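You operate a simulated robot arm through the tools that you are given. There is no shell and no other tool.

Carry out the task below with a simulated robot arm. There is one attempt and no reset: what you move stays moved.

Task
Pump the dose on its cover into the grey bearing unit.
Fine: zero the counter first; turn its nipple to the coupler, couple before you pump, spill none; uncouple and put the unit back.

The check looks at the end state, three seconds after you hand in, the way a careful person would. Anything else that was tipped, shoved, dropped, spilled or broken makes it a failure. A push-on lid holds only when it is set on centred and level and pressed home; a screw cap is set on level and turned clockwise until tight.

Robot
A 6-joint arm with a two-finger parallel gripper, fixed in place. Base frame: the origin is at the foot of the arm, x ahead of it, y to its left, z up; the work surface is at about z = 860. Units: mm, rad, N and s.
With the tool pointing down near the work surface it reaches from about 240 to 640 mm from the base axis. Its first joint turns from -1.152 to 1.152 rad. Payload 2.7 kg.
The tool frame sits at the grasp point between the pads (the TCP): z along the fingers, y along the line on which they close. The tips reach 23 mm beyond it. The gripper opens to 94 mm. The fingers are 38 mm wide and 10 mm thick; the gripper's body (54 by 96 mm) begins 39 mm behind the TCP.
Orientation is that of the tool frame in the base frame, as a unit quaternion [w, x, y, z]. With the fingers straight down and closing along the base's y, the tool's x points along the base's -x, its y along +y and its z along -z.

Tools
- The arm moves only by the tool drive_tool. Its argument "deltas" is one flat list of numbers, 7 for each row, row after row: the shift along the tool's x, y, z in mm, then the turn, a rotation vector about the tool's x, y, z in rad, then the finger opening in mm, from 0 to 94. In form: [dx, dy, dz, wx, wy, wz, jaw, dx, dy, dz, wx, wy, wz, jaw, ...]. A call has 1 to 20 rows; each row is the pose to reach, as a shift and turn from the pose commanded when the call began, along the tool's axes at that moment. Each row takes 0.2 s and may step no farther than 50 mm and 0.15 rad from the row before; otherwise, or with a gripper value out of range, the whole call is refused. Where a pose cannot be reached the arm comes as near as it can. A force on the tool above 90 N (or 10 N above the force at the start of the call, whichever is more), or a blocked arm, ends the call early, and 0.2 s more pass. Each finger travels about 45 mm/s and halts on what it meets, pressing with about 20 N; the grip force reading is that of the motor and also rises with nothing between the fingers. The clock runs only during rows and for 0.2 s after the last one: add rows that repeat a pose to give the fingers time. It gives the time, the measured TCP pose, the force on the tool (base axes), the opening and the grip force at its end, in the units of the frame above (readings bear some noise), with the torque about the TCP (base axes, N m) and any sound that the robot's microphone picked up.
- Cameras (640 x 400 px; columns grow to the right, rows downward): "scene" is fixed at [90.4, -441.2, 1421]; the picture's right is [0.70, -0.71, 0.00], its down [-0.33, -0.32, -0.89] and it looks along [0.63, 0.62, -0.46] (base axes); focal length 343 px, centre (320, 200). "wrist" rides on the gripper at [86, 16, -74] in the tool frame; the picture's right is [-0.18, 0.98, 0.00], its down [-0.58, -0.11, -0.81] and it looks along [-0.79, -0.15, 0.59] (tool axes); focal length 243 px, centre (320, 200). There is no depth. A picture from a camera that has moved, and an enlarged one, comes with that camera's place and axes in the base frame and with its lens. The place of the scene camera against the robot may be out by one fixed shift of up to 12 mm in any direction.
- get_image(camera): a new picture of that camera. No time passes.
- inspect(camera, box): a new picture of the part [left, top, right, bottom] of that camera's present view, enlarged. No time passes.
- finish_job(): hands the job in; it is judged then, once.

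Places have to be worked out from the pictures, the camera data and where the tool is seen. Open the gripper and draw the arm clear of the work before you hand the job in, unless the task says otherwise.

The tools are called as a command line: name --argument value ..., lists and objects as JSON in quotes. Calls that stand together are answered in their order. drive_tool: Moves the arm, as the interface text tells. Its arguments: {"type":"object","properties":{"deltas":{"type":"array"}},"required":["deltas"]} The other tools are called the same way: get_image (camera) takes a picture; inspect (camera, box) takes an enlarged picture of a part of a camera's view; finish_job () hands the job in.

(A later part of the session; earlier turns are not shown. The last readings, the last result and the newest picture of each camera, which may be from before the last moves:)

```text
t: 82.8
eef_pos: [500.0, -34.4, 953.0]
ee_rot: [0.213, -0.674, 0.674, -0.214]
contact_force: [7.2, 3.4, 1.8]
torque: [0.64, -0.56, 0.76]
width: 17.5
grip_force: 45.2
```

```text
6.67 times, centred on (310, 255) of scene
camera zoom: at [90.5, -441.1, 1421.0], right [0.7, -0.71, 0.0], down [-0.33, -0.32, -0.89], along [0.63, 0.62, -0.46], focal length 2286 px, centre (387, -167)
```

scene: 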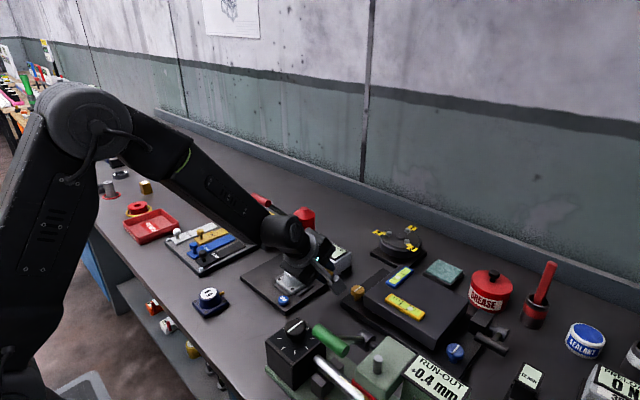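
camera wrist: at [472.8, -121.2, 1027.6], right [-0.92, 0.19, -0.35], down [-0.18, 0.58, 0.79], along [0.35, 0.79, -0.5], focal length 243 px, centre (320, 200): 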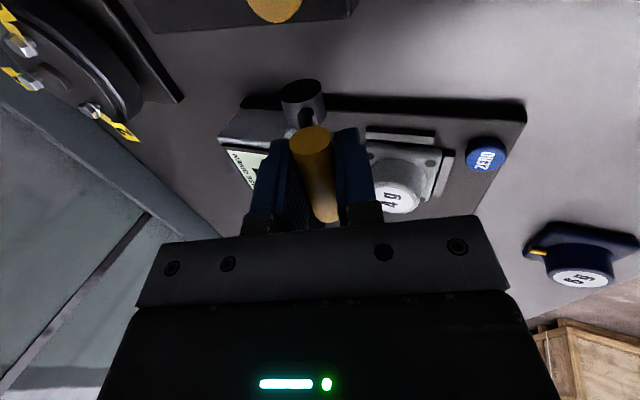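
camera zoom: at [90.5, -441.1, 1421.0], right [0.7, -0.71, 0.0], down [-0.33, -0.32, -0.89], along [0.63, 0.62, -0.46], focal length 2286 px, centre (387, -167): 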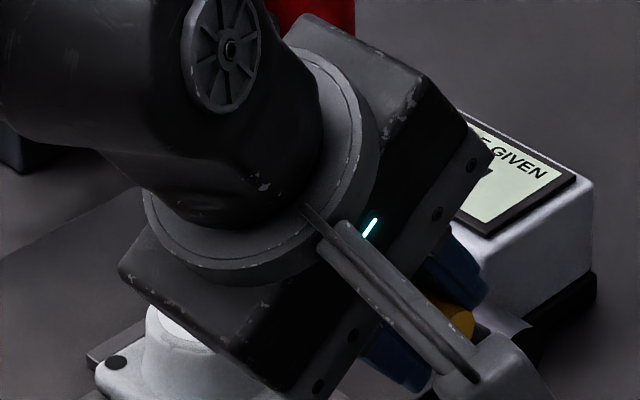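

Forces are small. I try one more arc step to see whether the lever still moves.

drive_tool --deltas '[0, 5, 0.6, 0.07, 0, 0, 8, 0, 10.4, 1.2, 0.15, 0, 0, 8, 0, 10.4, 1.2, 0.15, 0, 0, 8]'

inspect --camera "scene" --box '[270, 225, 350, 285]'

get_image --camera "wrist"

```text
t: 83.6
eef_pos: [490.3, -35.3, 943.8]
ee_rot: [0.276, -0.651, 0.651, -0.276]
contact_force: [24.1, 5.5, -15.8]
torque: [-0.17, -0.15, 0.01]
width: 17.7
grip_force: 45.0
out of reach, approached as far as the arm can: row 1
```

```text
6.67 times, centred on (310, 255) of scene
camera zoom: at [91.3, -441.0, 1421.0], right [0.7, -0.71, 0.0], down [-0.33, -0.32, -0.89], along [0.63, 0.62, -0.46], focal length 2286 px, centre (387, -167)
```

zoom: 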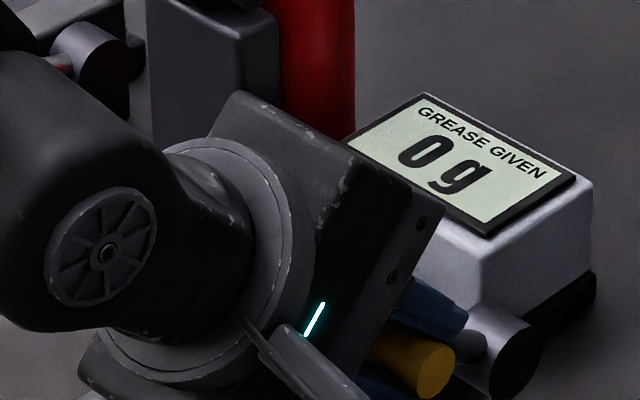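

```text
taken
camera wrist: at [426.0, -121.3, 983.2], right [-0.68, 0.18, -0.71], down [-0.5, 0.58, 0.64], along [0.53, 0.79, -0.3], focal length 243 px, centre (320, 200)
```

wrist: 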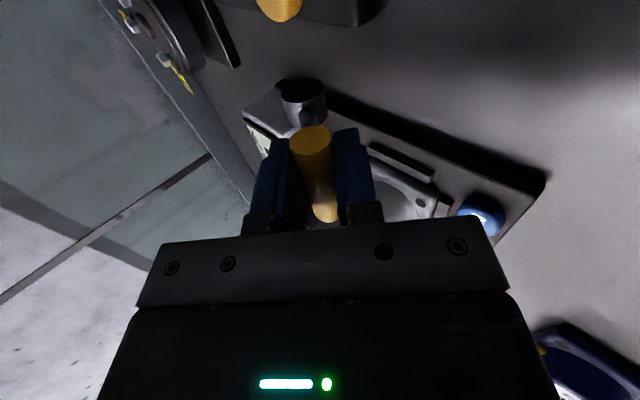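

The lever is at about 54° with little resistance. I keep the tilt and follow the arc (hub ≈ (543,905), r≈65) a bit further.

drive_tool --deltas '[0, 4, 2.2, 0, 0, 0, 8, 0, 7.7, 4.3, 0, 0, 0, 8, 0, 7.7, 4.3, 0, 0, 0, 8]'

inspect --camera "scene" --box '[270, 225, 350, 285]'

```text
t: 84.4
eef_pos: [489.1, -34.3, 940.5]
ee_rot: [0.28, -0.649, 0.65, -0.279]
contact_force: [-10.3, 5.3, 32.0]
torque: [0.12, -1.47, 0.2]
width: 18.7
grip_force: 44.9
```

```text
6.67 times, centred on (310, 255) of scene
camera zoom: at [89.5, -441.0, 1421.1], right [0.7, -0.71, 0.0], down [-0.33, -0.32, -0.89], along [0.63, 0.62, -0.46], focal length 2286 px, centre (387, -167)
```

zoom: 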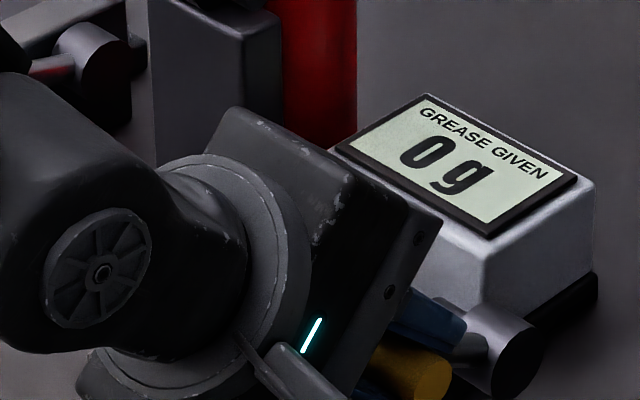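

Resistance rises, with about 4 mm of lag. I push slightly more to see whether this is the end stop or the engagement.

drive_tool --deltas '[0, 2.5, 1.2, 0, 0, 0, 8, 0, 5, 2.5, 0, 0, 0, 8, 0, 5, 2.5, 0, 0, 0, 8]'

```text
t: 85.2
eef_pos: [485.4, -34.7, 934.3]
ee_rot: [0.28, -0.649, 0.65, -0.279]
contact_force: [-12.2, 2.2, 33.6]
torque: [0.02, -1.66, 0.1]
width: 20.6
grip_force: 44.2
```

It is still moving (now about 63°). I continue along the arc.

drive_tool --deltas '[0, 4.5, 1.5, 0.04, 0, 0, 8, 0, 9, 3, 0.08, 0, 0, 8, 0, 9, 3, 0.08, 0, 0, 8]'

inspect --camera "scene" --box '[270, 225, 350, 285]'

get_image --camera "wrist"

```text
t: 86.0
eef_pos: [483.0, -34.1, 924.1]
ee_rot: [-0.306, 0.638, -0.638, 0.305]
contact_force: [-5.2, 1.4, 26.8]
torque: [0.26, -1.65, 0.42]
width: 22.6
grip_force: 44.9
```

```text
6.67 times, centred on (310, 255) of scene
camera zoom: at [89.8, -441.1, 1421.1], right [0.7, -0.71, 0.0], down [-0.33, -0.32, -0.89], along [0.63, 0.62, -0.46], focal length 2286 px, centre (387, -167)
```

zoom: 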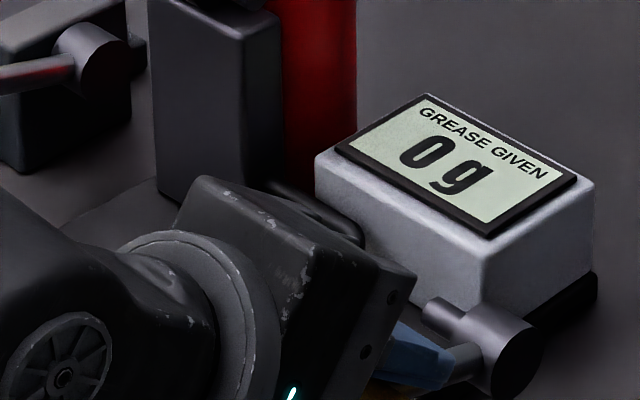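

```text
taken
camera wrist: at [414.6, -121.4, 958.4], right [-0.62, 0.19, -0.77], down [-0.56, 0.58, 0.59], along [0.55, 0.79, -0.25], focal length 243 px, centre (320, 200)
```

wrist: 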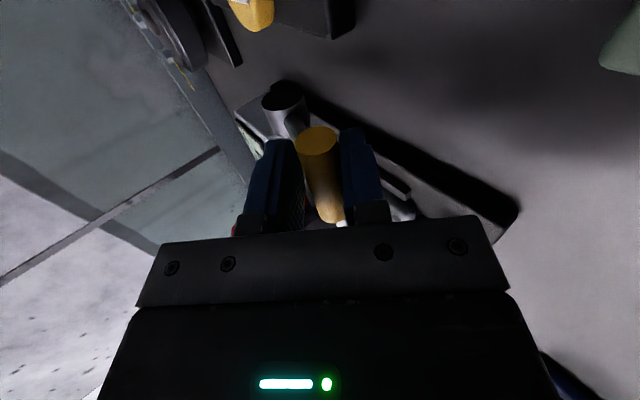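

At about 72° and still moving with steady friction. I continue one more step.

drive_tool --deltas '[0, 4.5, 0.8, 0, 0, 0, 8, 0, 9.1, 1.5, 0, 0, 0, 8, 0, 9.1, 1.5, 0, 0, 0, 8]'

inspect --camera "scene" --box '[270, 225, 350, 285]'

```text
t: 86.8
eef_pos: [481.4, -35.1, 922.4]
ee_rot: [0.312, -0.634, 0.636, -0.31]
contact_force: [-4.2, -6.8, 46.2]
torque: [0.11, -1.49, 0.59]
width: 23.0
grip_force: 45.0
```

```text
6.67 times, centred on (310, 255) of scene
camera zoom: at [89.5, -441.3, 1421.0], right [0.7, -0.71, 0.0], down [-0.33, -0.32, -0.89], along [0.63, 0.62, -0.46], focal length 2286 px, centre (387, -167)
```

zoom: 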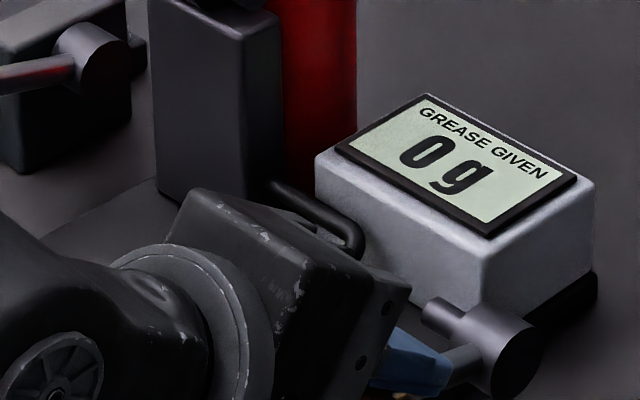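

The lever has stopped at about 74° (force 46 N), which is the end stop. I unload, open a little and back out along the tool axis to look.

drive_tool --deltas '[0, -5, -0.8, 0, 0, 0, 8, 0, -6, -0.8, 0, 0, 0, 24, 0, -6, -0.8, 0, 0, 0, 38, 0, -6, -0.8, 0, 0, 0, 38]'

drive_tool --deltas '[0, 0, -15, 0, 0, 0, 38, 0, 0, -40, 0, 0, 0, 38, 0, 0, -70, 0, 0, 0, 38, 0, 0, -70, 0, 0, 0, 38]'

inspect --camera "scene" --box '[270, 225, 350, 285]'

get_image --camera "scene"

```text
t: 87.8
eef_pos: [479.2, -35.5, 919.4]
ee_rot: [0.301, -0.639, 0.641, -0.3]
contact_force: [0.1, 0.6, 0.0]
torque: [-0.03, -0.01, 0.02]
width: 38.0
grip_force: 0.1
```

```text
t: 88.8
eef_pos: [425.9, -35.1, 965.0]
ee_rot: [-0.303, 0.639, -0.639, 0.301]
contact_force: [-0.2, 1.3, 0.1]
torque: [-0.02, 0.04, 0.02]
width: 38.1
grip_force: 0.1
```

```text
6.67 times, centred on (310, 255) of scene
camera zoom: at [90.4, -441.2, 1421.0], right [0.7, -0.71, 0.0], down [-0.33, -0.32, -0.89], along [0.63, 0.62, -0.46], focal length 2286 px, centre (387, -167)
```

zoom: 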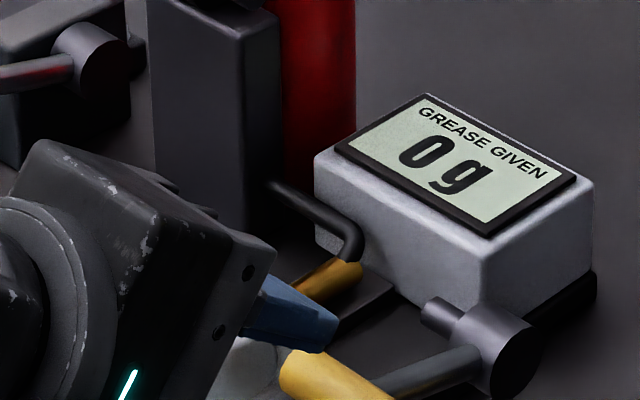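

```text
taken
```

scene: 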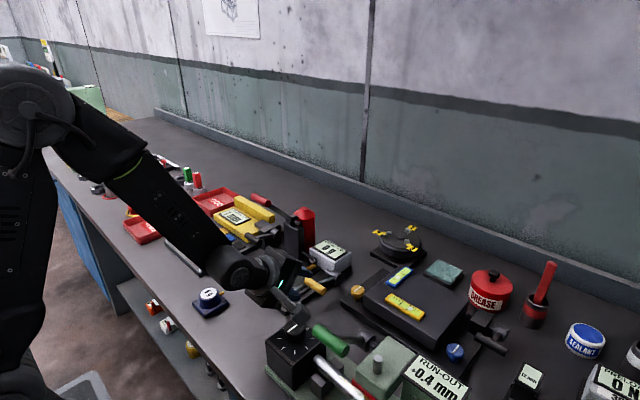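

The lever holds its position. I rise and return the tool to vertical for a clear look at the coupling.

drive_tool --deltas '[0, -18.6, -15.4, 0, 0, 0, 38, 0, -37.3, -30.8, -0.14, 0, 0, 38, 0, -55.9, -46.2, -0.29, 0, 0, 38, 0, -74.5, -61.6, -0.44, 0, 0, 38, 0, -93.2, -77, -0.59, 0, 0, 38, 0, -111.8, -92.4, -0.74, 0, 0, 38, 0, -111.8, -92.4, -0.882, 0, 0, 38, 0, -111.8, -92.4, -0.882, 0, 0, 38]'

get_image --camera "wrist"

inspect --camera "scene" --box '[270, 225, 350, 300]'

```text
t: 90.6
eef_pos: [425.7, -36.5, 1106.9]
ee_rot: [0.001, -0.707, 0.708, 0.001]
contact_force: [0.1, -1.0, -0.8]
torque: [0.02, 0.03, -0.01]
width: 38.1
grip_force: 0.1
out of reach, approached as far as the arm can: row 2
```

```text
taken
camera wrist: at [410.8, -122.1, 1182.5], right [-0.98, 0.18, 0.0], down [0.11, 0.58, 0.81], along [0.15, 0.79, -0.59], focal length 243 px, centre (320, 200)
```

wrist: 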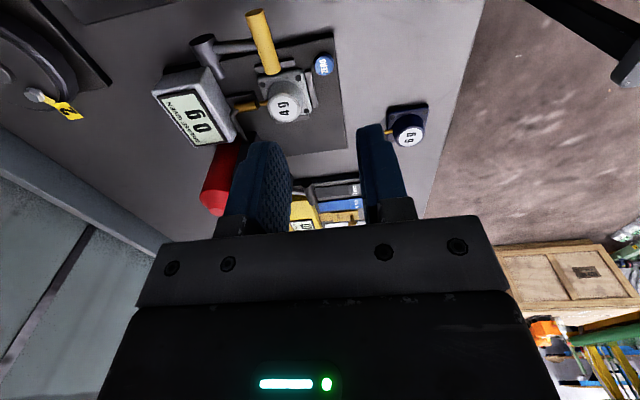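

```text
5.33 times, centred on (310, 262) of scene
camera zoom: at [90.4, -441.2, 1421.0], right [0.7, -0.71, 0.0], down [-0.33, -0.32, -0.89], along [0.63, 0.62, -0.46], focal length 1829 px, centre (373, -133)
```

zoom: 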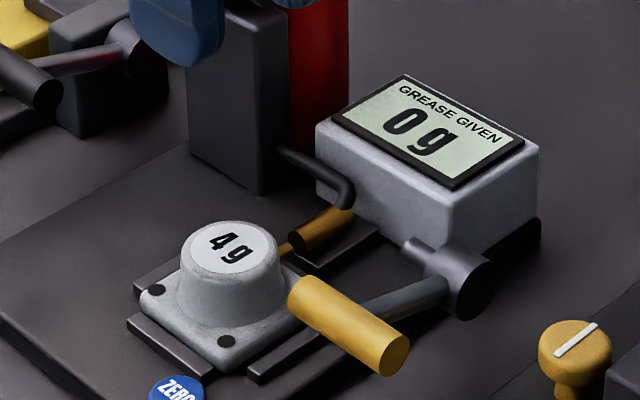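

I zoom in on the nozzle and nipple.

inspect --camera "wrist" --box '[210, 50, 320, 160]'

inspect --camera "scene" --box '[298, 250, 334, 280]'

```text
3.64 times, centred on (265, 105) of wrist
camera zoom: at [410.8, -122.1, 1182.5], right [-0.98, 0.18, 0.0], down [0.11, 0.58, 0.81], along [0.15, 0.79, -0.59], focal length 882 px, centre (520, 546)
```

zoom: 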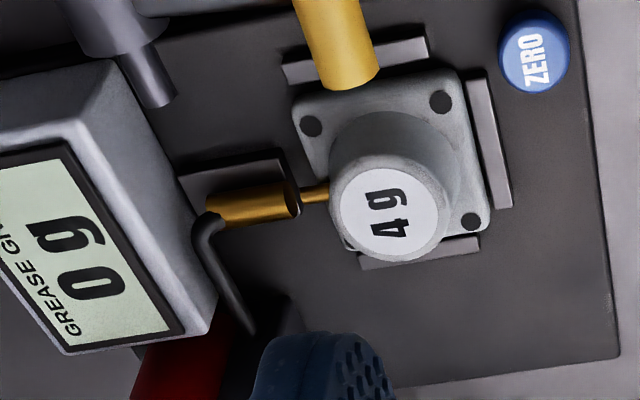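

```text
13.33 times, centred on (316, 265) of scene
camera zoom: at [90.4, -441.2, 1421.0], right [0.7, -0.71, 0.0], down [-0.33, -0.32, -0.89], along [0.63, 0.62, -0.46], focal length 4572 px, centre (373, -667)
```

zoom: 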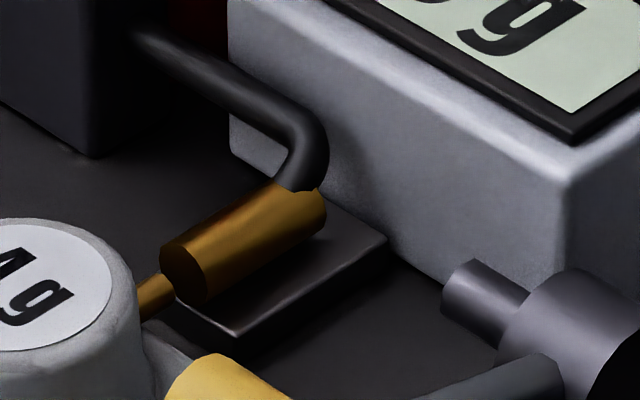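

I zoom further to see whether the nozzle really covers the nipple tip.

inspect --camera "wrist" --box '[250, 85, 290, 120]'

inspect --camera "scene" --box '[302, 262, 322, 278]'

```text
11.43 times, centred on (270, 102) of wrist
camera zoom: at [410.8, -122.1, 1182.5], right [-0.98, 0.18, 0.0], down [0.11, 0.58, 0.81], along [0.15, 0.79, -0.59], focal length 2773 px, centre (891, 1314)
```

zoom: 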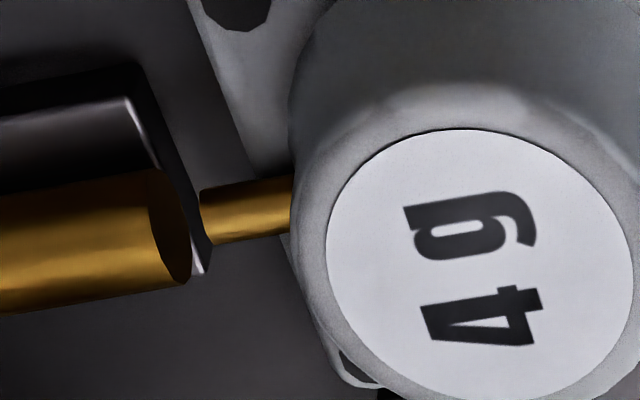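

```text
16.00 times, centred on (312, 270) of scene
camera zoom: at [90.4, -441.2, 1421.0], right [0.7, -0.71, 0.0], down [-0.33, -0.32, -0.89], along [0.63, 0.62, -0.46], focal length 5487 px, centre (448, -920)
```

zoom: 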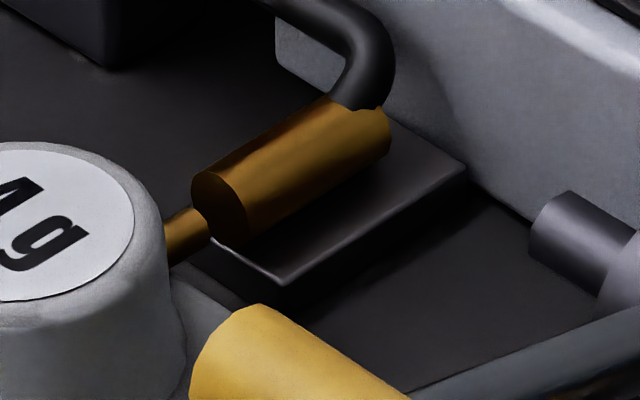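

There is still a gap of about 3 mm between the nozzle and the nipple, so it is not coupled. I first check whether the lever has travel left by pressing the handle down gently with closed fingers.

drive_tool --deltas '[-1, -20, 42, 0, 0, 0, 10, -2, -40, 85, 0, 0, 0, 0, -3.5, -60.3, 127, 0, 0, 0, 0, -3.5, -60.3, 137, 0, 0, 0, 0, -3.5, -60.3, 137, 0, 0, 0, 0]'

inspect --camera "scene" --box '[270, 225, 350, 300]'

get_image --camera "wrist"

```text
t: 91.8
eef_pos: [485.1, -30.2, 972.0]
ee_rot: [0.001, -0.707, 0.707, 0.0]
contact_force: [0.9, -0.1, 1.0]
torque: [-0.01, -0.01, 0.0]
width: 0.0
grip_force: 20.2
```

```text
5.33 times, centred on (310, 262) of scene
camera zoom: at [90.4, -441.2, 1421.0], right [0.7, -0.71, 0.0], down [-0.33, -0.32, -0.89], along [0.63, 0.62, -0.46], focal length 1829 px, centre (373, -133)
```

zoom: 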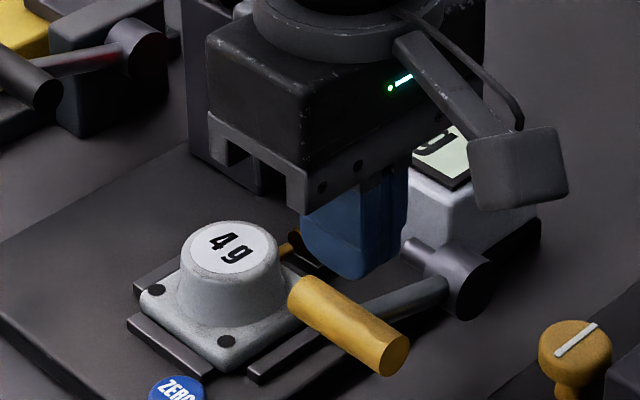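

```text
taken
camera wrist: at [469.7, -117.0, 1044.5], right [-0.98, 0.18, 0.0], down [0.11, 0.58, 0.81], along [0.15, 0.79, -0.59], focal length 243 px, centre (320, 200)
```

wrist: 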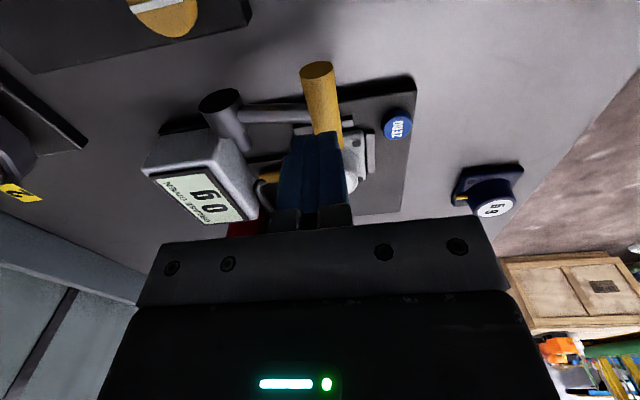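

The handle centre is about (481,-38,915). I shift over it and press down in small steps.

drive_tool --deltas '[8, 4, 10, 0, 0, 0, 0, 8, 4, 20, 0, 0, 0, 0, 8, 4, 26, 0, 0, 0, 0, 8, 4, 30, 0, 0, 0, 0, 8, 4, 33, 0, 0, 0, 0]'

drive_tool --deltas '[0, 0, 2, 0, 0, 0, 0, 0, 0, 4, 0, 0, 0, 0, 0, 0, 6, 0, 0, 0, 0]'

```text
t: 93.0
eef_pos: [484.4, -39.5, 949.6]
ee_rot: [-0.006, 0.708, -0.706, 0.006]
contact_force: [-3.2, 0.3, 8.2]
torque: [-0.07, 0.07, -0.11]
width: 0.3
grip_force: 20.5
stopped in row 5: the force on the tool passed its limit at 92 N (the readings are from after the stop); the commanded pose is now the measured one
```

```text
t: 93.8
eef_pos: [483.2, -38.8, 949.5]
ee_rot: [-0.008, 0.707, -0.707, 0.008]
contact_force: [-26.8, 3.8, 65.1]
torque: [0.03, 0.68, -0.1]
width: 0.0
grip_force: 19.9
```

The lever is at its hard stop, so the unit must move forward about 4–5 mm instead. With the lever closed the nozzle itself is the gauge. I lift off and go behind the boss with a pitched, closed gripper to nudge the unit +x.

drive_tool --deltas '[0, 0, -35, 0, 0, 0, 0, 0, 0, -65, 0, 0, 0, 0, -28, 15, -65, 0.12, 0, 0, 0, -56, 30, -65, 0.24, 0, 0, 0, -84, 48, -65, 0.36, 0, 0, 0, -84, 48, -65, 0.45, 0, 0, 0, -84, 48, -65, 0.45, 0, 0, 0]'

drive_tool --deltas '[0, 0, 0, 0, 0, 0, 0]'

inspect --camera "scene" --box '[250, 190, 370, 300]'

get_image --camera "wrist"

```text
t: 95.5
eef_pos: [434.1, 45.1, 1006.1]
ee_rot: [0.164, -0.688, 0.688, -0.163]
contact_force: [1.5, -0.6, -0.2]
torque: [0.01, 0.0, -0.02]
width: 0.0
grip_force: 20.2
```

```text
t: 95.8
eef_pos: [434.9, 45.2, 1006.4]
ee_rot: [0.163, -0.688, 0.688, -0.162]
contact_force: [-0.1, 0.1, 0.1]
torque: [0.02, -0.01, -0.02]
width: 0.1
grip_force: 20.0
```

```text
3.64 times, centred on (310, 245) of scene
camera zoom: at [90.4, -441.2, 1421.0], right [0.7, -0.71, 0.0], down [-0.33, -0.32, -0.89], along [0.63, 0.62, -0.46], focal length 1247 px, centre (356, 36)
```

zoom: 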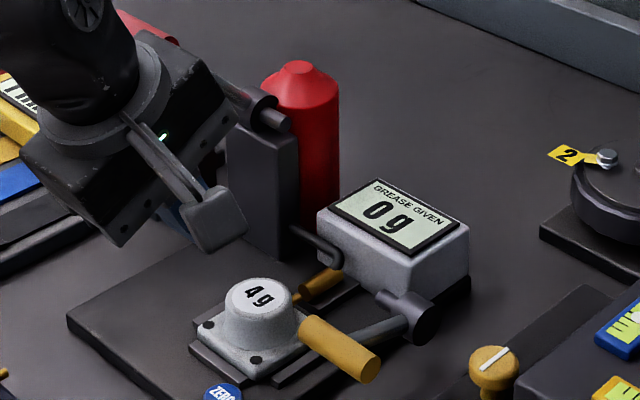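

```text
taken
camera wrist: at [387.7, -40.8, 1065.2], right [-0.88, 0.18, -0.44], down [-0.26, 0.58, 0.77], along [0.4, 0.79, -0.46], focal length 243 px, centre (320, 200)
```

wrist: 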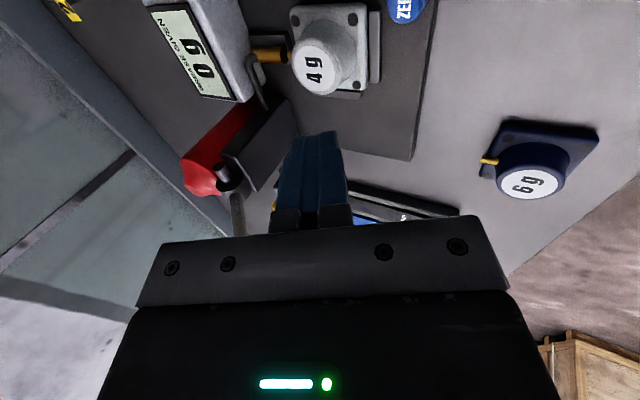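

I lower behind the boss to z≈909, still about 8 mm clear of it.

drive_tool --deltas '[0, 10, 24, 0, 0, 0, 0, 0, 20, 47, 0, 0, 0, 0, 0, 30, 70, 0, 0, 0, 0, 0, 38.9, 89.9, 0, 0, 0, 0, 0, 38.9, 89.9, 0, 0, 0, 0]'

inspect --camera "scene" --box '[260, 230, 350, 300]'

inspect --camera "wrist" --box '[200, 60, 440, 240]'

```text
t: 97.0
eef_pos: [444.2, 45.5, 924.9]
ee_rot: [0.165, -0.687, 0.688, -0.165]
contact_force: [-0.5, -0.1, -0.7]
torque: [-0.02, 0.01, -0.01]
width: 0.0
grip_force: 19.5
out of reach, approached as far as the arm can: row 4
```

```text
5.71 times, centred on (305, 265) of scene
camera zoom: at [90.4, -441.2, 1421.0], right [0.7, -0.71, 0.0], down [-0.33, -0.32, -0.89], along [0.63, 0.62, -0.46], focal length 1960 px, centre (406, -171)
```

zoom: 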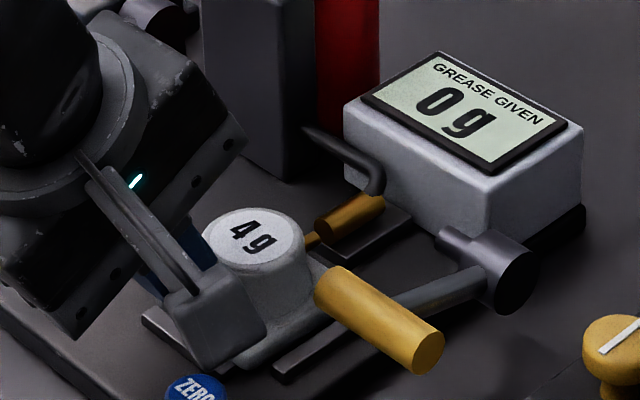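

```text
2.22 times, centred on (320, 150) of wrist
camera zoom: at [396.2, -40.7, 982.6], right [-0.88, 0.18, -0.45], down [-0.27, 0.58, 0.77], along [0.4, 0.79, -0.46], focal length 539 px, centre (320, 311)
```

zoom: 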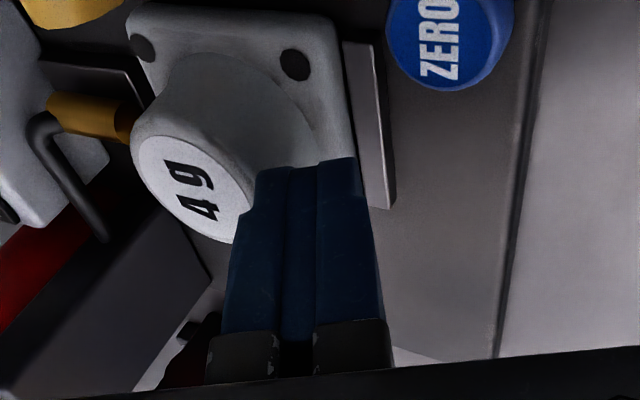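

Out of reach at this tilt, so I reduce the tilt to about 0.28, which is still clear of the red lever at this x.

drive_tool --deltas '[0, -5, -10, -0.1, 0, 0, 0, 0, -0.7, -1.3, -0.185, 0, 0, 0, 0, -0.7, -1.3, -0.185, 0, 0, 0]'

drive_tool --deltas '[0, 0, 0, 0, 0, 0, 0]'

inspect --camera "wrist" --box '[200, 60, 440, 240]'

inspect --camera "scene" --box '[260, 230, 350, 300]'

```text
t: 97.9
eef_pos: [457.7, 39.6, 931.3]
ee_rot: [-0.118, 0.701, -0.692, 0.124]
contact_force: [1.6, -3.4, 7.3]
torque: [0.0, -0.09, -0.05]
width: 0.0
grip_force: 19.5
out of reach, approached as far as the arm can: row 1, 2
stopped in row 3: the force on the tool passed its limit at 98 N (the readings are from after the stop); the commanded pose is now the measured one
```

```text
t: 98.3
eef_pos: [457.5, 40.2, 929.7]
ee_rot: [-0.117, 0.701, -0.692, 0.124]
contact_force: [2.5, -3.5, 9.6]
torque: [0.02, -0.19, -0.09]
width: 0.2
grip_force: 20.1
```

```text
2.22 times, centred on (320, 150) of wrist
camera zoom: at [418.8, -46.1, 995.0], right [-0.93, 0.17, -0.33], down [-0.18, 0.59, 0.79], along [0.33, 0.79, -0.51], focal length 539 px, centre (320, 311)
```

zoom: 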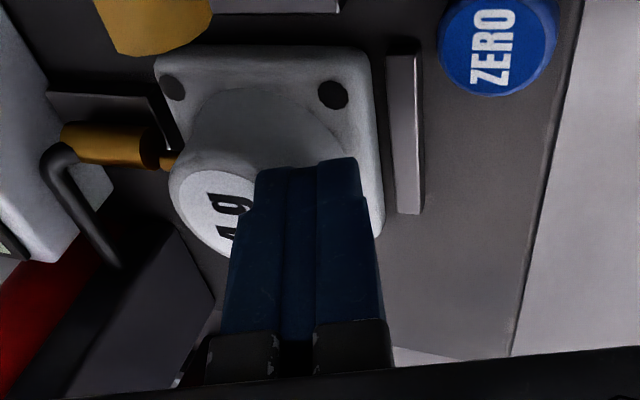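

```text
5.71 times, centred on (305, 265) of scene
camera zoom: at [90.3, -441.3, 1421.0], right [0.7, -0.71, 0.0], down [-0.33, -0.32, -0.89], along [0.63, 0.62, -0.46], focal length 1960 px, centre (406, -171)
```

zoom: 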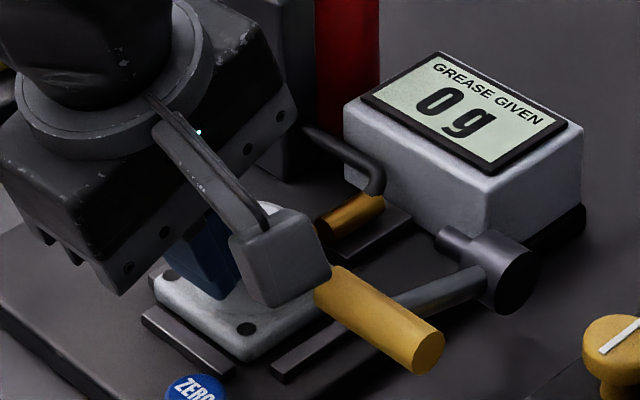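

The arm took a detour and a finger pressed on something (now only ~9 N). I raise straight up and re-inspect everything.

drive_tool --deltas '[0, -7, -19, 0, 0, 0, 0, 0, -14, -38, 0, 0, 0, 0, -20, -56.6, 0, 0, 0, 0, 0, -34, -94, 0, 0, 0, 0]'

```text
refused: deltas must hold 7 numbers for each row
```

Correcting the row format.

drive_tool --deltas '[0, -7, -19, 0, 0, 0, 0, 0, -14, -38, 0, 0, 0, 0, 0, -20, -56.6, 0, 0, 0, 0, 0, -34, -94, 0, 0, 0, 0, 0, -34, -94, 0, 0, 0, 0]'

get_image --camera "wrist"

inspect --camera "scene" --box '[260, 225, 350, 300]'

inspect --camera "scene" --box '[302, 262, 322, 278]'

```text
t: 99.5
eef_pos: [454.0, 40.5, 1028.1]
ee_rot: [-0.116, 0.702, -0.692, 0.122]
contact_force: [0.4, 0.6, 0.3]
torque: [0.01, 0.0, 0.01]
width: 0.3
grip_force: 20.1
```

```text
taken
camera wrist: at [416.7, -44.4, 1093.9], right [-0.93, 0.17, -0.33], down [-0.17, 0.59, 0.79], along [0.33, 0.79, -0.52], focal length 243 px, centre (320, 200)
```

wrist: 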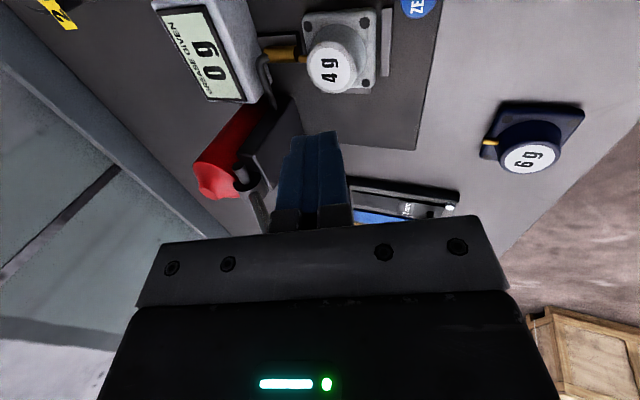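

```text
5.33 times, centred on (305, 262) of scene
camera zoom: at [90.4, -441.2, 1421.0], right [0.7, -0.71, 0.0], down [-0.33, -0.32, -0.89], along [0.63, 0.62, -0.46], focal length 1829 px, centre (400, -133)
```

zoom: 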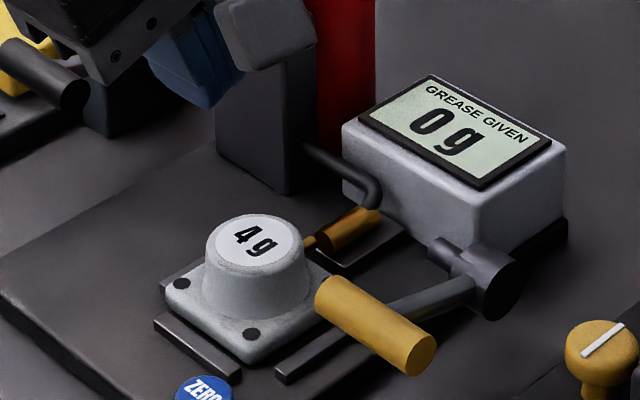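

```text
16.00 times, centred on (312, 270) of scene
camera zoom: at [90.4, -441.2, 1421.0], right [0.7, -0.71, 0.0], down [-0.33, -0.32, -0.89], along [0.63, 0.62, -0.46], focal length 5487 px, centre (448, -920)
```

zoom: 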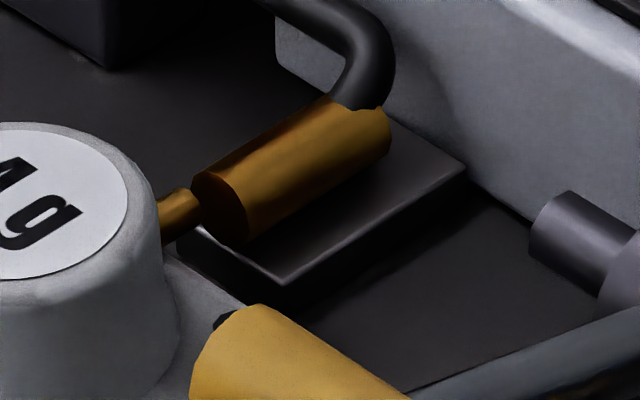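

The unit was nudged slightly. I zoom in to measure it against the ribs and nozzle.

inspect --camera "wrist" --box '[240, 0, 400, 110]'

inspect --camera "wrist" --box '[270, 35, 320, 75]'

```text
3.64 times, centred on (320, 55) of wrist
camera zoom: at [416.7, -44.4, 1093.9], right [-0.93, 0.17, -0.33], down [-0.17, 0.59, 0.79], along [0.33, 0.79, -0.52], focal length 882 px, centre (320, 727)
```

zoom: 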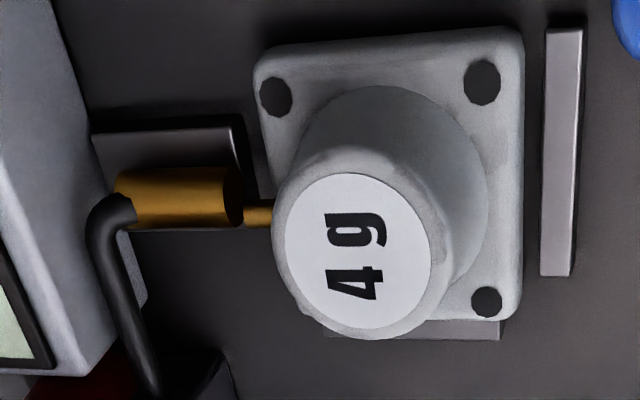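

```text
10.00 times, centred on (295, 55) of wrist
camera zoom: at [416.7, -44.4, 1093.9], right [-0.93, 0.17, -0.33], down [-0.17, 0.59, 0.79], along [0.33, 0.79, -0.52], focal length 2426 px, centre (570, 1650)
```

zoom: 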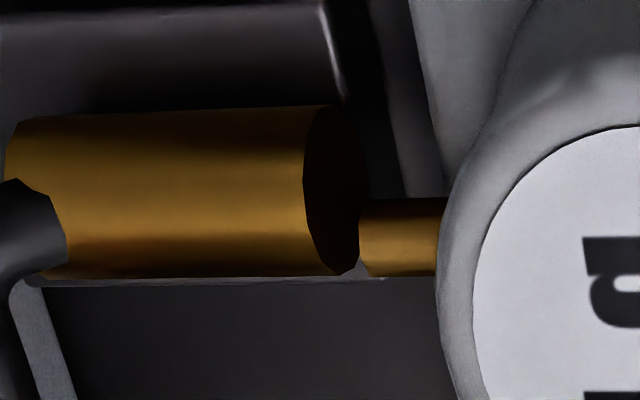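

The unit is now about 5 mm off toward +y. I'll reopen the lever, re-seat the unit properly, then close the lever again. I go to the −y end of the yellow handle with a vertical tool so the lever arm isn't between the fingers.

drive_tool --deltas '[26, -3, 0, -0.08, 0, 0, 20, 52, -6, 10, -0.16, 0, 0, 40, 78, -8, 30, -0.25, 0, 0, 46, 103.5, -11.1, 49.6, -0.341, 0, 0, 46, 103.5, -11.1, 49.6, -0.341, 0, 0, 46]'

get_image --camera "wrist"

inspect --camera "scene" --box '[260, 205, 380, 315]'

```text
t: 100.7
eef_pos: [484.8, -64.6, 987.9]
ee_rot: [0.004, 0.711, -0.703, 0.003]
contact_force: [0.2, 0.6, 0.2]
torque: [0.01, 0.0, -0.02]
width: 46.0
grip_force: 0.1
```

```text
taken
camera wrist: at [470.7, -149.9, 1063.0], right [-0.98, 0.17, 0.0], down [0.1, 0.59, 0.8], along [0.14, 0.79, -0.6], focal length 243 px, centre (320, 200)
```

wrist: 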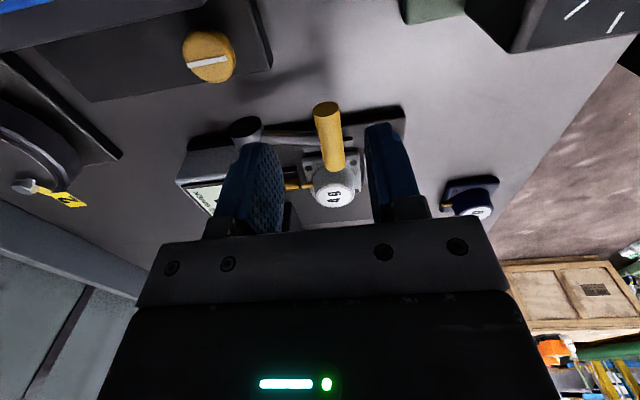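

```text
3.64 times, centred on (320, 260) of scene
camera zoom: at [90.4, -441.2, 1421.0], right [0.7, -0.71, 0.0], down [-0.33, -0.32, -0.89], along [0.63, 0.62, -0.46], focal length 1247 px, centre (320, -18)
```

zoom: 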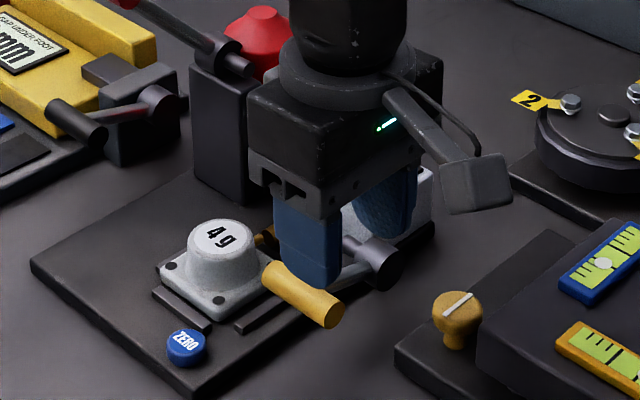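

The handle spans y −57 to −4 at (486, z≈917), with the lever arm at y≈−31. I lower at y=−58 to grip just the outer end.

drive_tool --deltas '[-3, -0.5, 25, 0, 0, 0, 46, -6, -1, 50, 0, 0, 0, 46, -6, -1, 70, 0, 0, 0, 46, -6, -1, 70, 0, 0, 0, 46]'

get_image --camera "wrist"

inspect --camera "scene" --box '[270, 225, 370, 305]'

```text
t: 101.7
eef_pos: [485.4, -56.9, 916.8]
ee_rot: [0.004, 0.711, -0.703, 0.004]
contact_force: [0.1, 0.0, 0.2]
torque: [-0.01, 0.0, 0.0]
width: 45.8
grip_force: 0.0
```

```text
taken
camera wrist: at [471.3, -143.3, 991.3], right [-0.98, 0.17, 0.0], down [0.1, 0.59, 0.8], along [0.14, 0.79, -0.6], focal length 243 px, centre (320, 200)
```

wrist: 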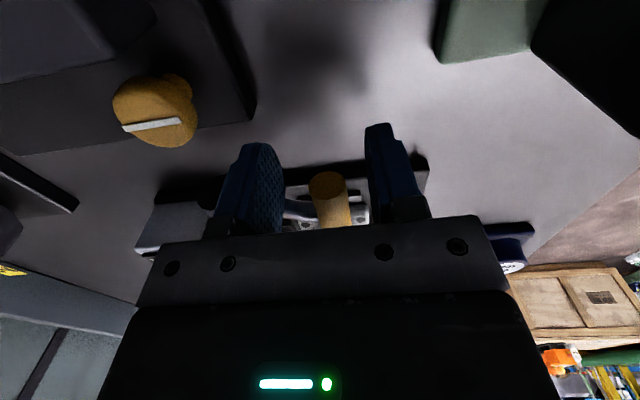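

```text
5.00 times, centred on (320, 265) of scene
camera zoom: at [90.4, -441.2, 1421.0], right [0.7, -0.71, 0.0], down [-0.33, -0.32, -0.89], along [0.63, 0.62, -0.46], focal length 1715 px, centre (320, -125)
```

zoom: 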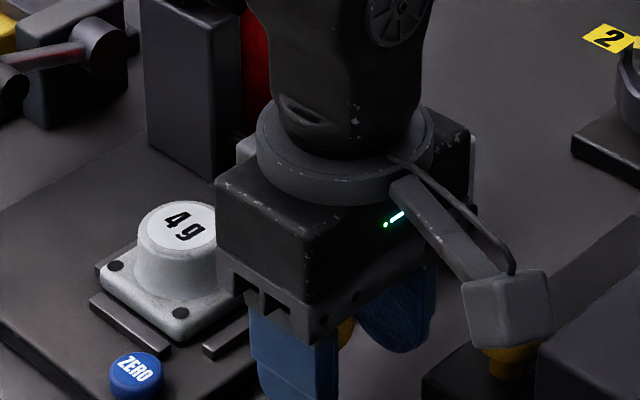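

The handle end is between the fingers. I close.

drive_tool --deltas '[0, 0, 0, 0, 0, 0, 32, 0, 0, 0, 0, 0, 0, 22, 0, 0, 0, 0, 0, 0, 14, 0, 0, 0, 0, 0, 0, 8, 0, 0, 0, 0, 0, 0, 8]'

```text
t: 102.9
eef_pos: [482.1, -58.0, 916.3]
ee_rot: [0.007, 0.71, -0.704, 0.001]
contact_force: [-27.5, -3.5, 9.2]
torque: [0.06, 0.07, 0.02]
width: 18.9
grip_force: 11.9
```

Gripped on the handle end. I lift along the arc back toward the open position.

drive_tool --deltas '[0, 2.4, -4.2, 0, 0, 0, 8, 0, 1.4, -9.5, 0, 0, 0, 8, 0, 0.4, -15.2, 0, 0, 0, 8, 0, -5.2, -24.9, 0, 0, 0, 8, 0, -5.2, -24.9, 0, 0, 0, 8]'

inspect --camera "scene" --box '[270, 225, 370, 305]'

```text
t: 104.1
eef_pos: [492.9, -57.2, 941.3]
ee_rot: [0.002, 0.711, -0.703, 0.005]
contact_force: [11.4, -10.0, -13.7]
torque: [0.01, 0.19, -0.6]
width: 17.9
grip_force: 45.2
```

```text
5.00 times, centred on (320, 265) of scene
camera zoom: at [90.9, -441.4, 1420.9], right [0.7, -0.71, 0.0], down [-0.33, -0.32, -0.89], along [0.63, 0.62, -0.46], focal length 1715 px, centre (320, -125)
```

zoom: 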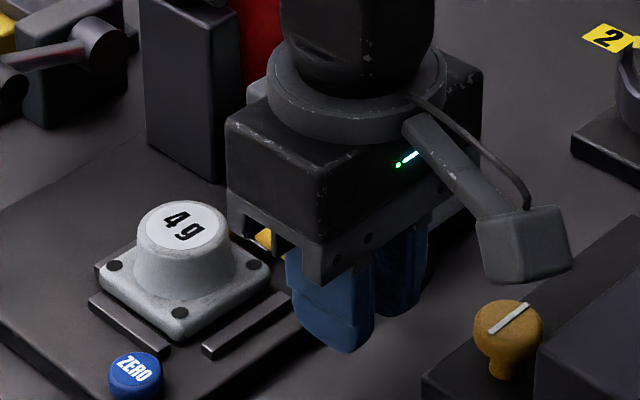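

The lever moves smoothly. I continue the arc to the open stop.

drive_tool --deltas '[0, -3.5, -4.5, 0, 0, 0, 8, 0, -7.1, -8.6, 0, 0, 0, 8, 0, -15.7, -15.7, 0, 0, 0, 8, 0, -25.4, -21.3, 0, 0, 0, 8, 0, -35.8, -25.1, 0, 0, 0, 8, 0, -41.5, -26.8, 0, 0, 0, 8, 0, -41.5, -26.8, 0, 0, 0, 8]'

inspect --camera "scene" --box '[270, 205, 370, 305]'

```text
t: 105.7
eef_pos: [531.4, -56.9, 969.0]
ee_rot: [0.005, 0.711, -0.703, 0.003]
contact_force: [-21.3, -16.8, 16.5]
torque: [-0.13, 0.12, -0.35]
width: 17.4
grip_force: 45.2
```

```text
4.00 times, centred on (320, 255) of scene
camera zoom: at [89.5, -441.6, 1420.9], right [0.7, -0.71, 0.0], down [-0.33, -0.32, -0.89], along [0.63, 0.62, -0.46], focal length 1372 px, centre (320, -20)
```

zoom: 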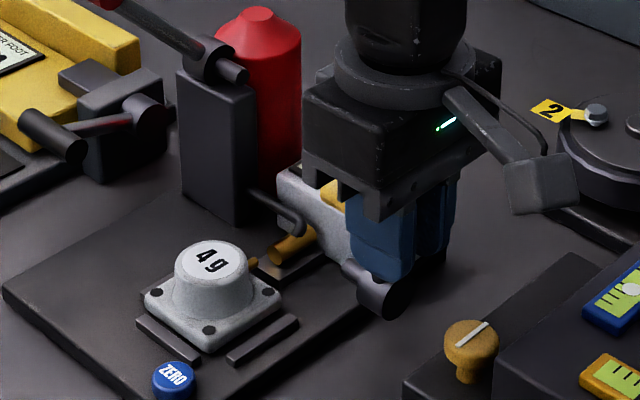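

The lever is back at its open stop and the nozzle is retracted. I release, rise, and return the tool to zero yaw for a top view.

drive_tool --deltas '[0, 1.5, 0, 0, 0, 0, 20, 0, 1.5, 0, 0, 0, 0, 34, 0, 1.5, 0, 0, 0, 0, 44, 0, 1.5, -30, 0, 0, 0, 44, 0, 1.5, -70, 0, 0, 0, 44, 0, 1.5, -110, 0, 0, 0, 44, 0, 1.5, -145, 0, 0, 0, 44]'

drive_tool --deltas '[-6, 10, 0, 0, 0, 0.148, 60, -12, 20, 0, 0, 0, 0.296, 64, -18, 30, 0, 0, 0, 0.444, 64, -24, 40, 0, 0, 0, 0.592, 64, -30, 50, 0, 0, 0, 0.74, 64, -36, 60, 0, 0, 0, 0.888, 64, -42, 70, 0, 0, 0, 1.036, 64, -48, 80, 0, 0, 0, 1.184, 64, -54, 90, 0, 0, 0, 1.332, 64, -60, 100, 0, 0, 0, 1.48, 64, -66, 110, 0, 0, 0, 1.61, 64, -66, 110, 0, 0, 0, 1.61, 64]'

drive_tool --deltas '[0, 8, 0, 0, 0.1, 0, 64, 0, 16, 0, 0, 0.2, 0, 64, 0, 16, 0, 0, 0.2, 0, 64]'

get_image --camera "wrist"

```text
t: 107.3
eef_pos: [531.7, -55.0, 1112.5]
ee_rot: [0.004, 0.711, -0.703, 0.004]
contact_force: [0.4, -1.0, -0.1]
torque: [-0.02, 0.0, -0.02]
width: 44.0
grip_force: 0.0
```

```text
t: 109.9
eef_pos: [419.3, 9.6, 1114.0]
ee_rot: [0.0, 0.015, 1.0, -0.006]
contact_force: [0.0, -0.2, 0.6]
torque: [-0.02, 0.02, 0.0]
width: 64.1
grip_force: 0.1
```

```text
t: 110.7
eef_pos: [420.2, 25.8, 1111.3]
ee_rot: [-0.1, 0.014, 0.995, -0.004]
contact_force: [0.4, 0.0, -0.1]
torque: [-0.02, 0.01, 0.0]
width: 64.0
grip_force: 0.0
```

```text
taken
camera wrist: at [352.3, 44.8, 1202.4], right [0.21, 0.98, -0.05], down [0.73, -0.12, 0.67], along [0.65, -0.17, -0.74], focal length 243 px, centre (320, 200)
```

wrist: 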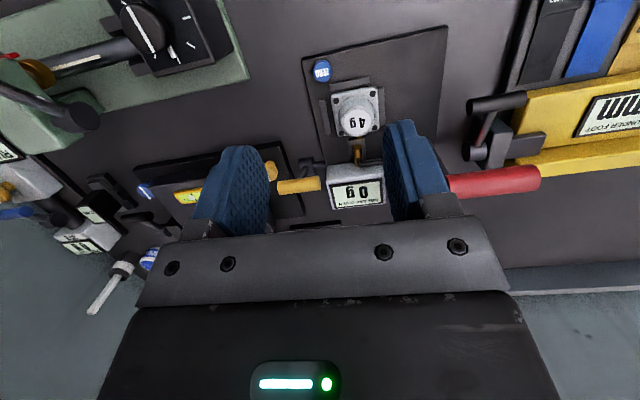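

inspect --camera "wrist" --box '[310, 60, 400, 170]'

inspect --camera "scene" --box '[270, 240, 350, 300]'

```text
3.64 times, centred on (355, 115) of wrist
camera zoom: at [352.3, 44.8, 1202.4], right [0.21, 0.98, -0.05], down [0.73, -0.12, 0.67], along [0.65, -0.17, -0.74], focal length 882 px, centre (193, 509)
```

zoom: 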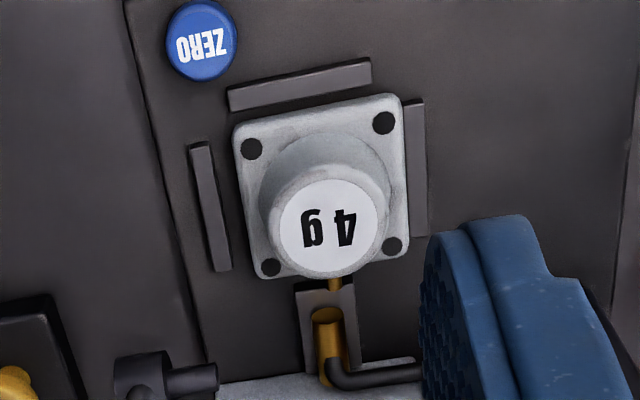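

```text
6.67 times, centred on (310, 270) of scene
camera zoom: at [90.4, -441.1, 1421.0], right [0.7, -0.71, 0.0], down [-0.33, -0.32, -0.89], along [0.63, 0.62, -0.46], focal length 2286 px, centre (387, -267)
```

zoom: 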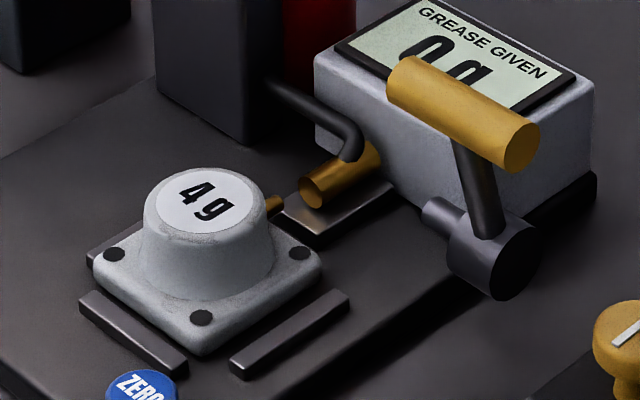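

Relative to the nozzle the unit is at (−45.3,+3.9), and I want about (−39.8,0). I go back with the pitched hand to grip and shift it by (+5.5,−3.9).

drive_tool --deltas '[-12, 3.9, 18, 0, -0.09, 0, 64, -25, 7.8, 36, 0, -0.18, 0, 64, -37, 11.7, 54, 0, -0.28, 0, 64, -50, 15.5, 72, 0, -0.37, 0, 64, -62, 19.4, 90, 0, -0.46, 0, 64, -75, 23.3, 108, 0, -0.56, 0, 64, -87.4, 27.2, 125.9, 0, -0.65, 0, 64, -87.4, 27.2, 125.9, 0, -0.65, 0, 64]'

drive_tool --deltas '[0, 0, 0, 0, 0, 0, 64]'

drive_tool --deltas '[0, 0, 0, 0, 0, 0, 64]'

inspect --camera "wrist" --box '[200, 0, 440, 240]'

```text
t: 112.5
eef_pos: [482.5, 43.2, 972.8]
ee_rot: [0.221, 0.018, 0.975, -0.009]
contact_force: [-31.9, -59.0, 20.9]
torque: [6.08, -2.18, 2.91]
width: 63.8
grip_force: 0.1
```

```text
t: 112.9
eef_pos: [483.5, 42.5, 972.8]
ee_rot: [0.223, 0.019, 0.975, -0.009]
contact_force: [-28.8, -59.4, 18.4]
torque: [5.93, -2.0, 2.83]
width: 63.9
grip_force: 0.0
```

```text
t: 113.3
eef_pos: [483.6, 42.2, 973.3]
ee_rot: [0.223, 0.019, 0.975, -0.009]
contact_force: [-22.8, -59.7, 14.2]
torque: [5.74, -1.55, 2.52]
width: 64.2
grip_force: 0.0
```

```text
1.67 times, centred on (320, 120) of wrist
camera zoom: at [375.5, 64.0, 1002.0], right [0.21, 0.98, 0.07], down [0.17, -0.11, 0.98], along [0.96, -0.19, -0.19], focal length 404 px, centre (320, 333)
```

zoom: 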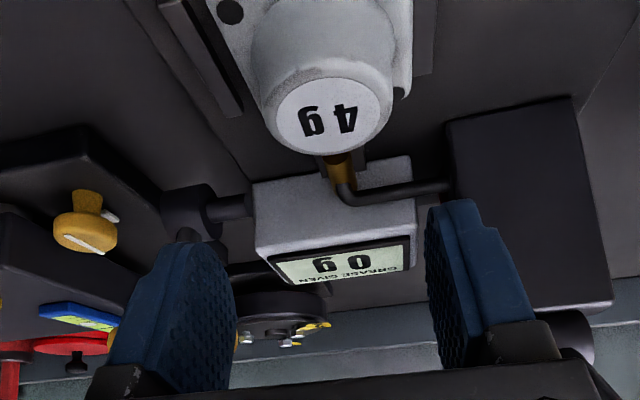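

The gripper is touching the red handle sideways (Fy −59 N). I back off toward −y straight away and check the lever.

drive_tool --deltas '[0, -6, 0, 0, 0, 0, 64, 0, -14, 0, 0, 0, 0, 64, 0, -14, 0, 0, 0, 0, 64]'

inspect --camera "scene" --box '[240, 180, 360, 310]'

get_image --camera "wrist"

```text
t: 114.1
eef_pos: [484.4, 35.6, 972.4]
ee_rot: [0.223, 0.012, 0.975, -0.008]
contact_force: [0.3, 0.0, 0.7]
torque: [0.05, 0.02, -0.02]
width: 63.9
grip_force: 0.1
```

```text
3.08 times, centred on (300, 245) of scene
camera zoom: at [90.4, -441.1, 1421.0], right [0.7, -0.71, 0.0], down [-0.33, -0.32, -0.89], along [0.63, 0.62, -0.46], focal length 1055 px, centre (382, 62)
```

zoom: 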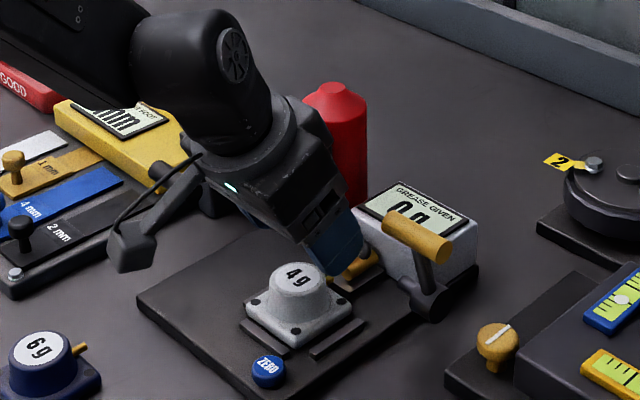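

```text
taken
camera wrist: at [375.0, 56.1, 1000.6], right [0.19, 0.98, 0.07], down [0.17, -0.1, 0.98], along [0.97, -0.18, -0.19], focal length 243 px, centre (320, 200)
```

wrist: 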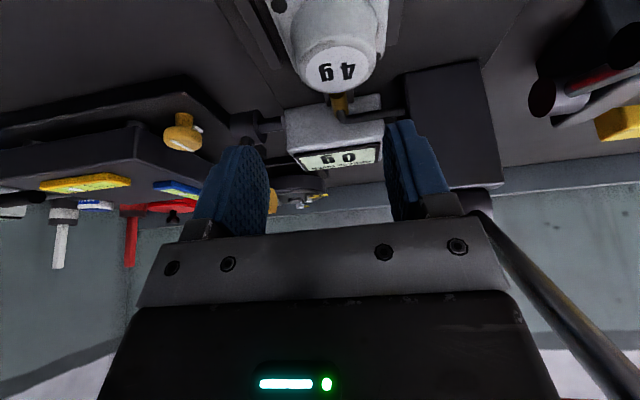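

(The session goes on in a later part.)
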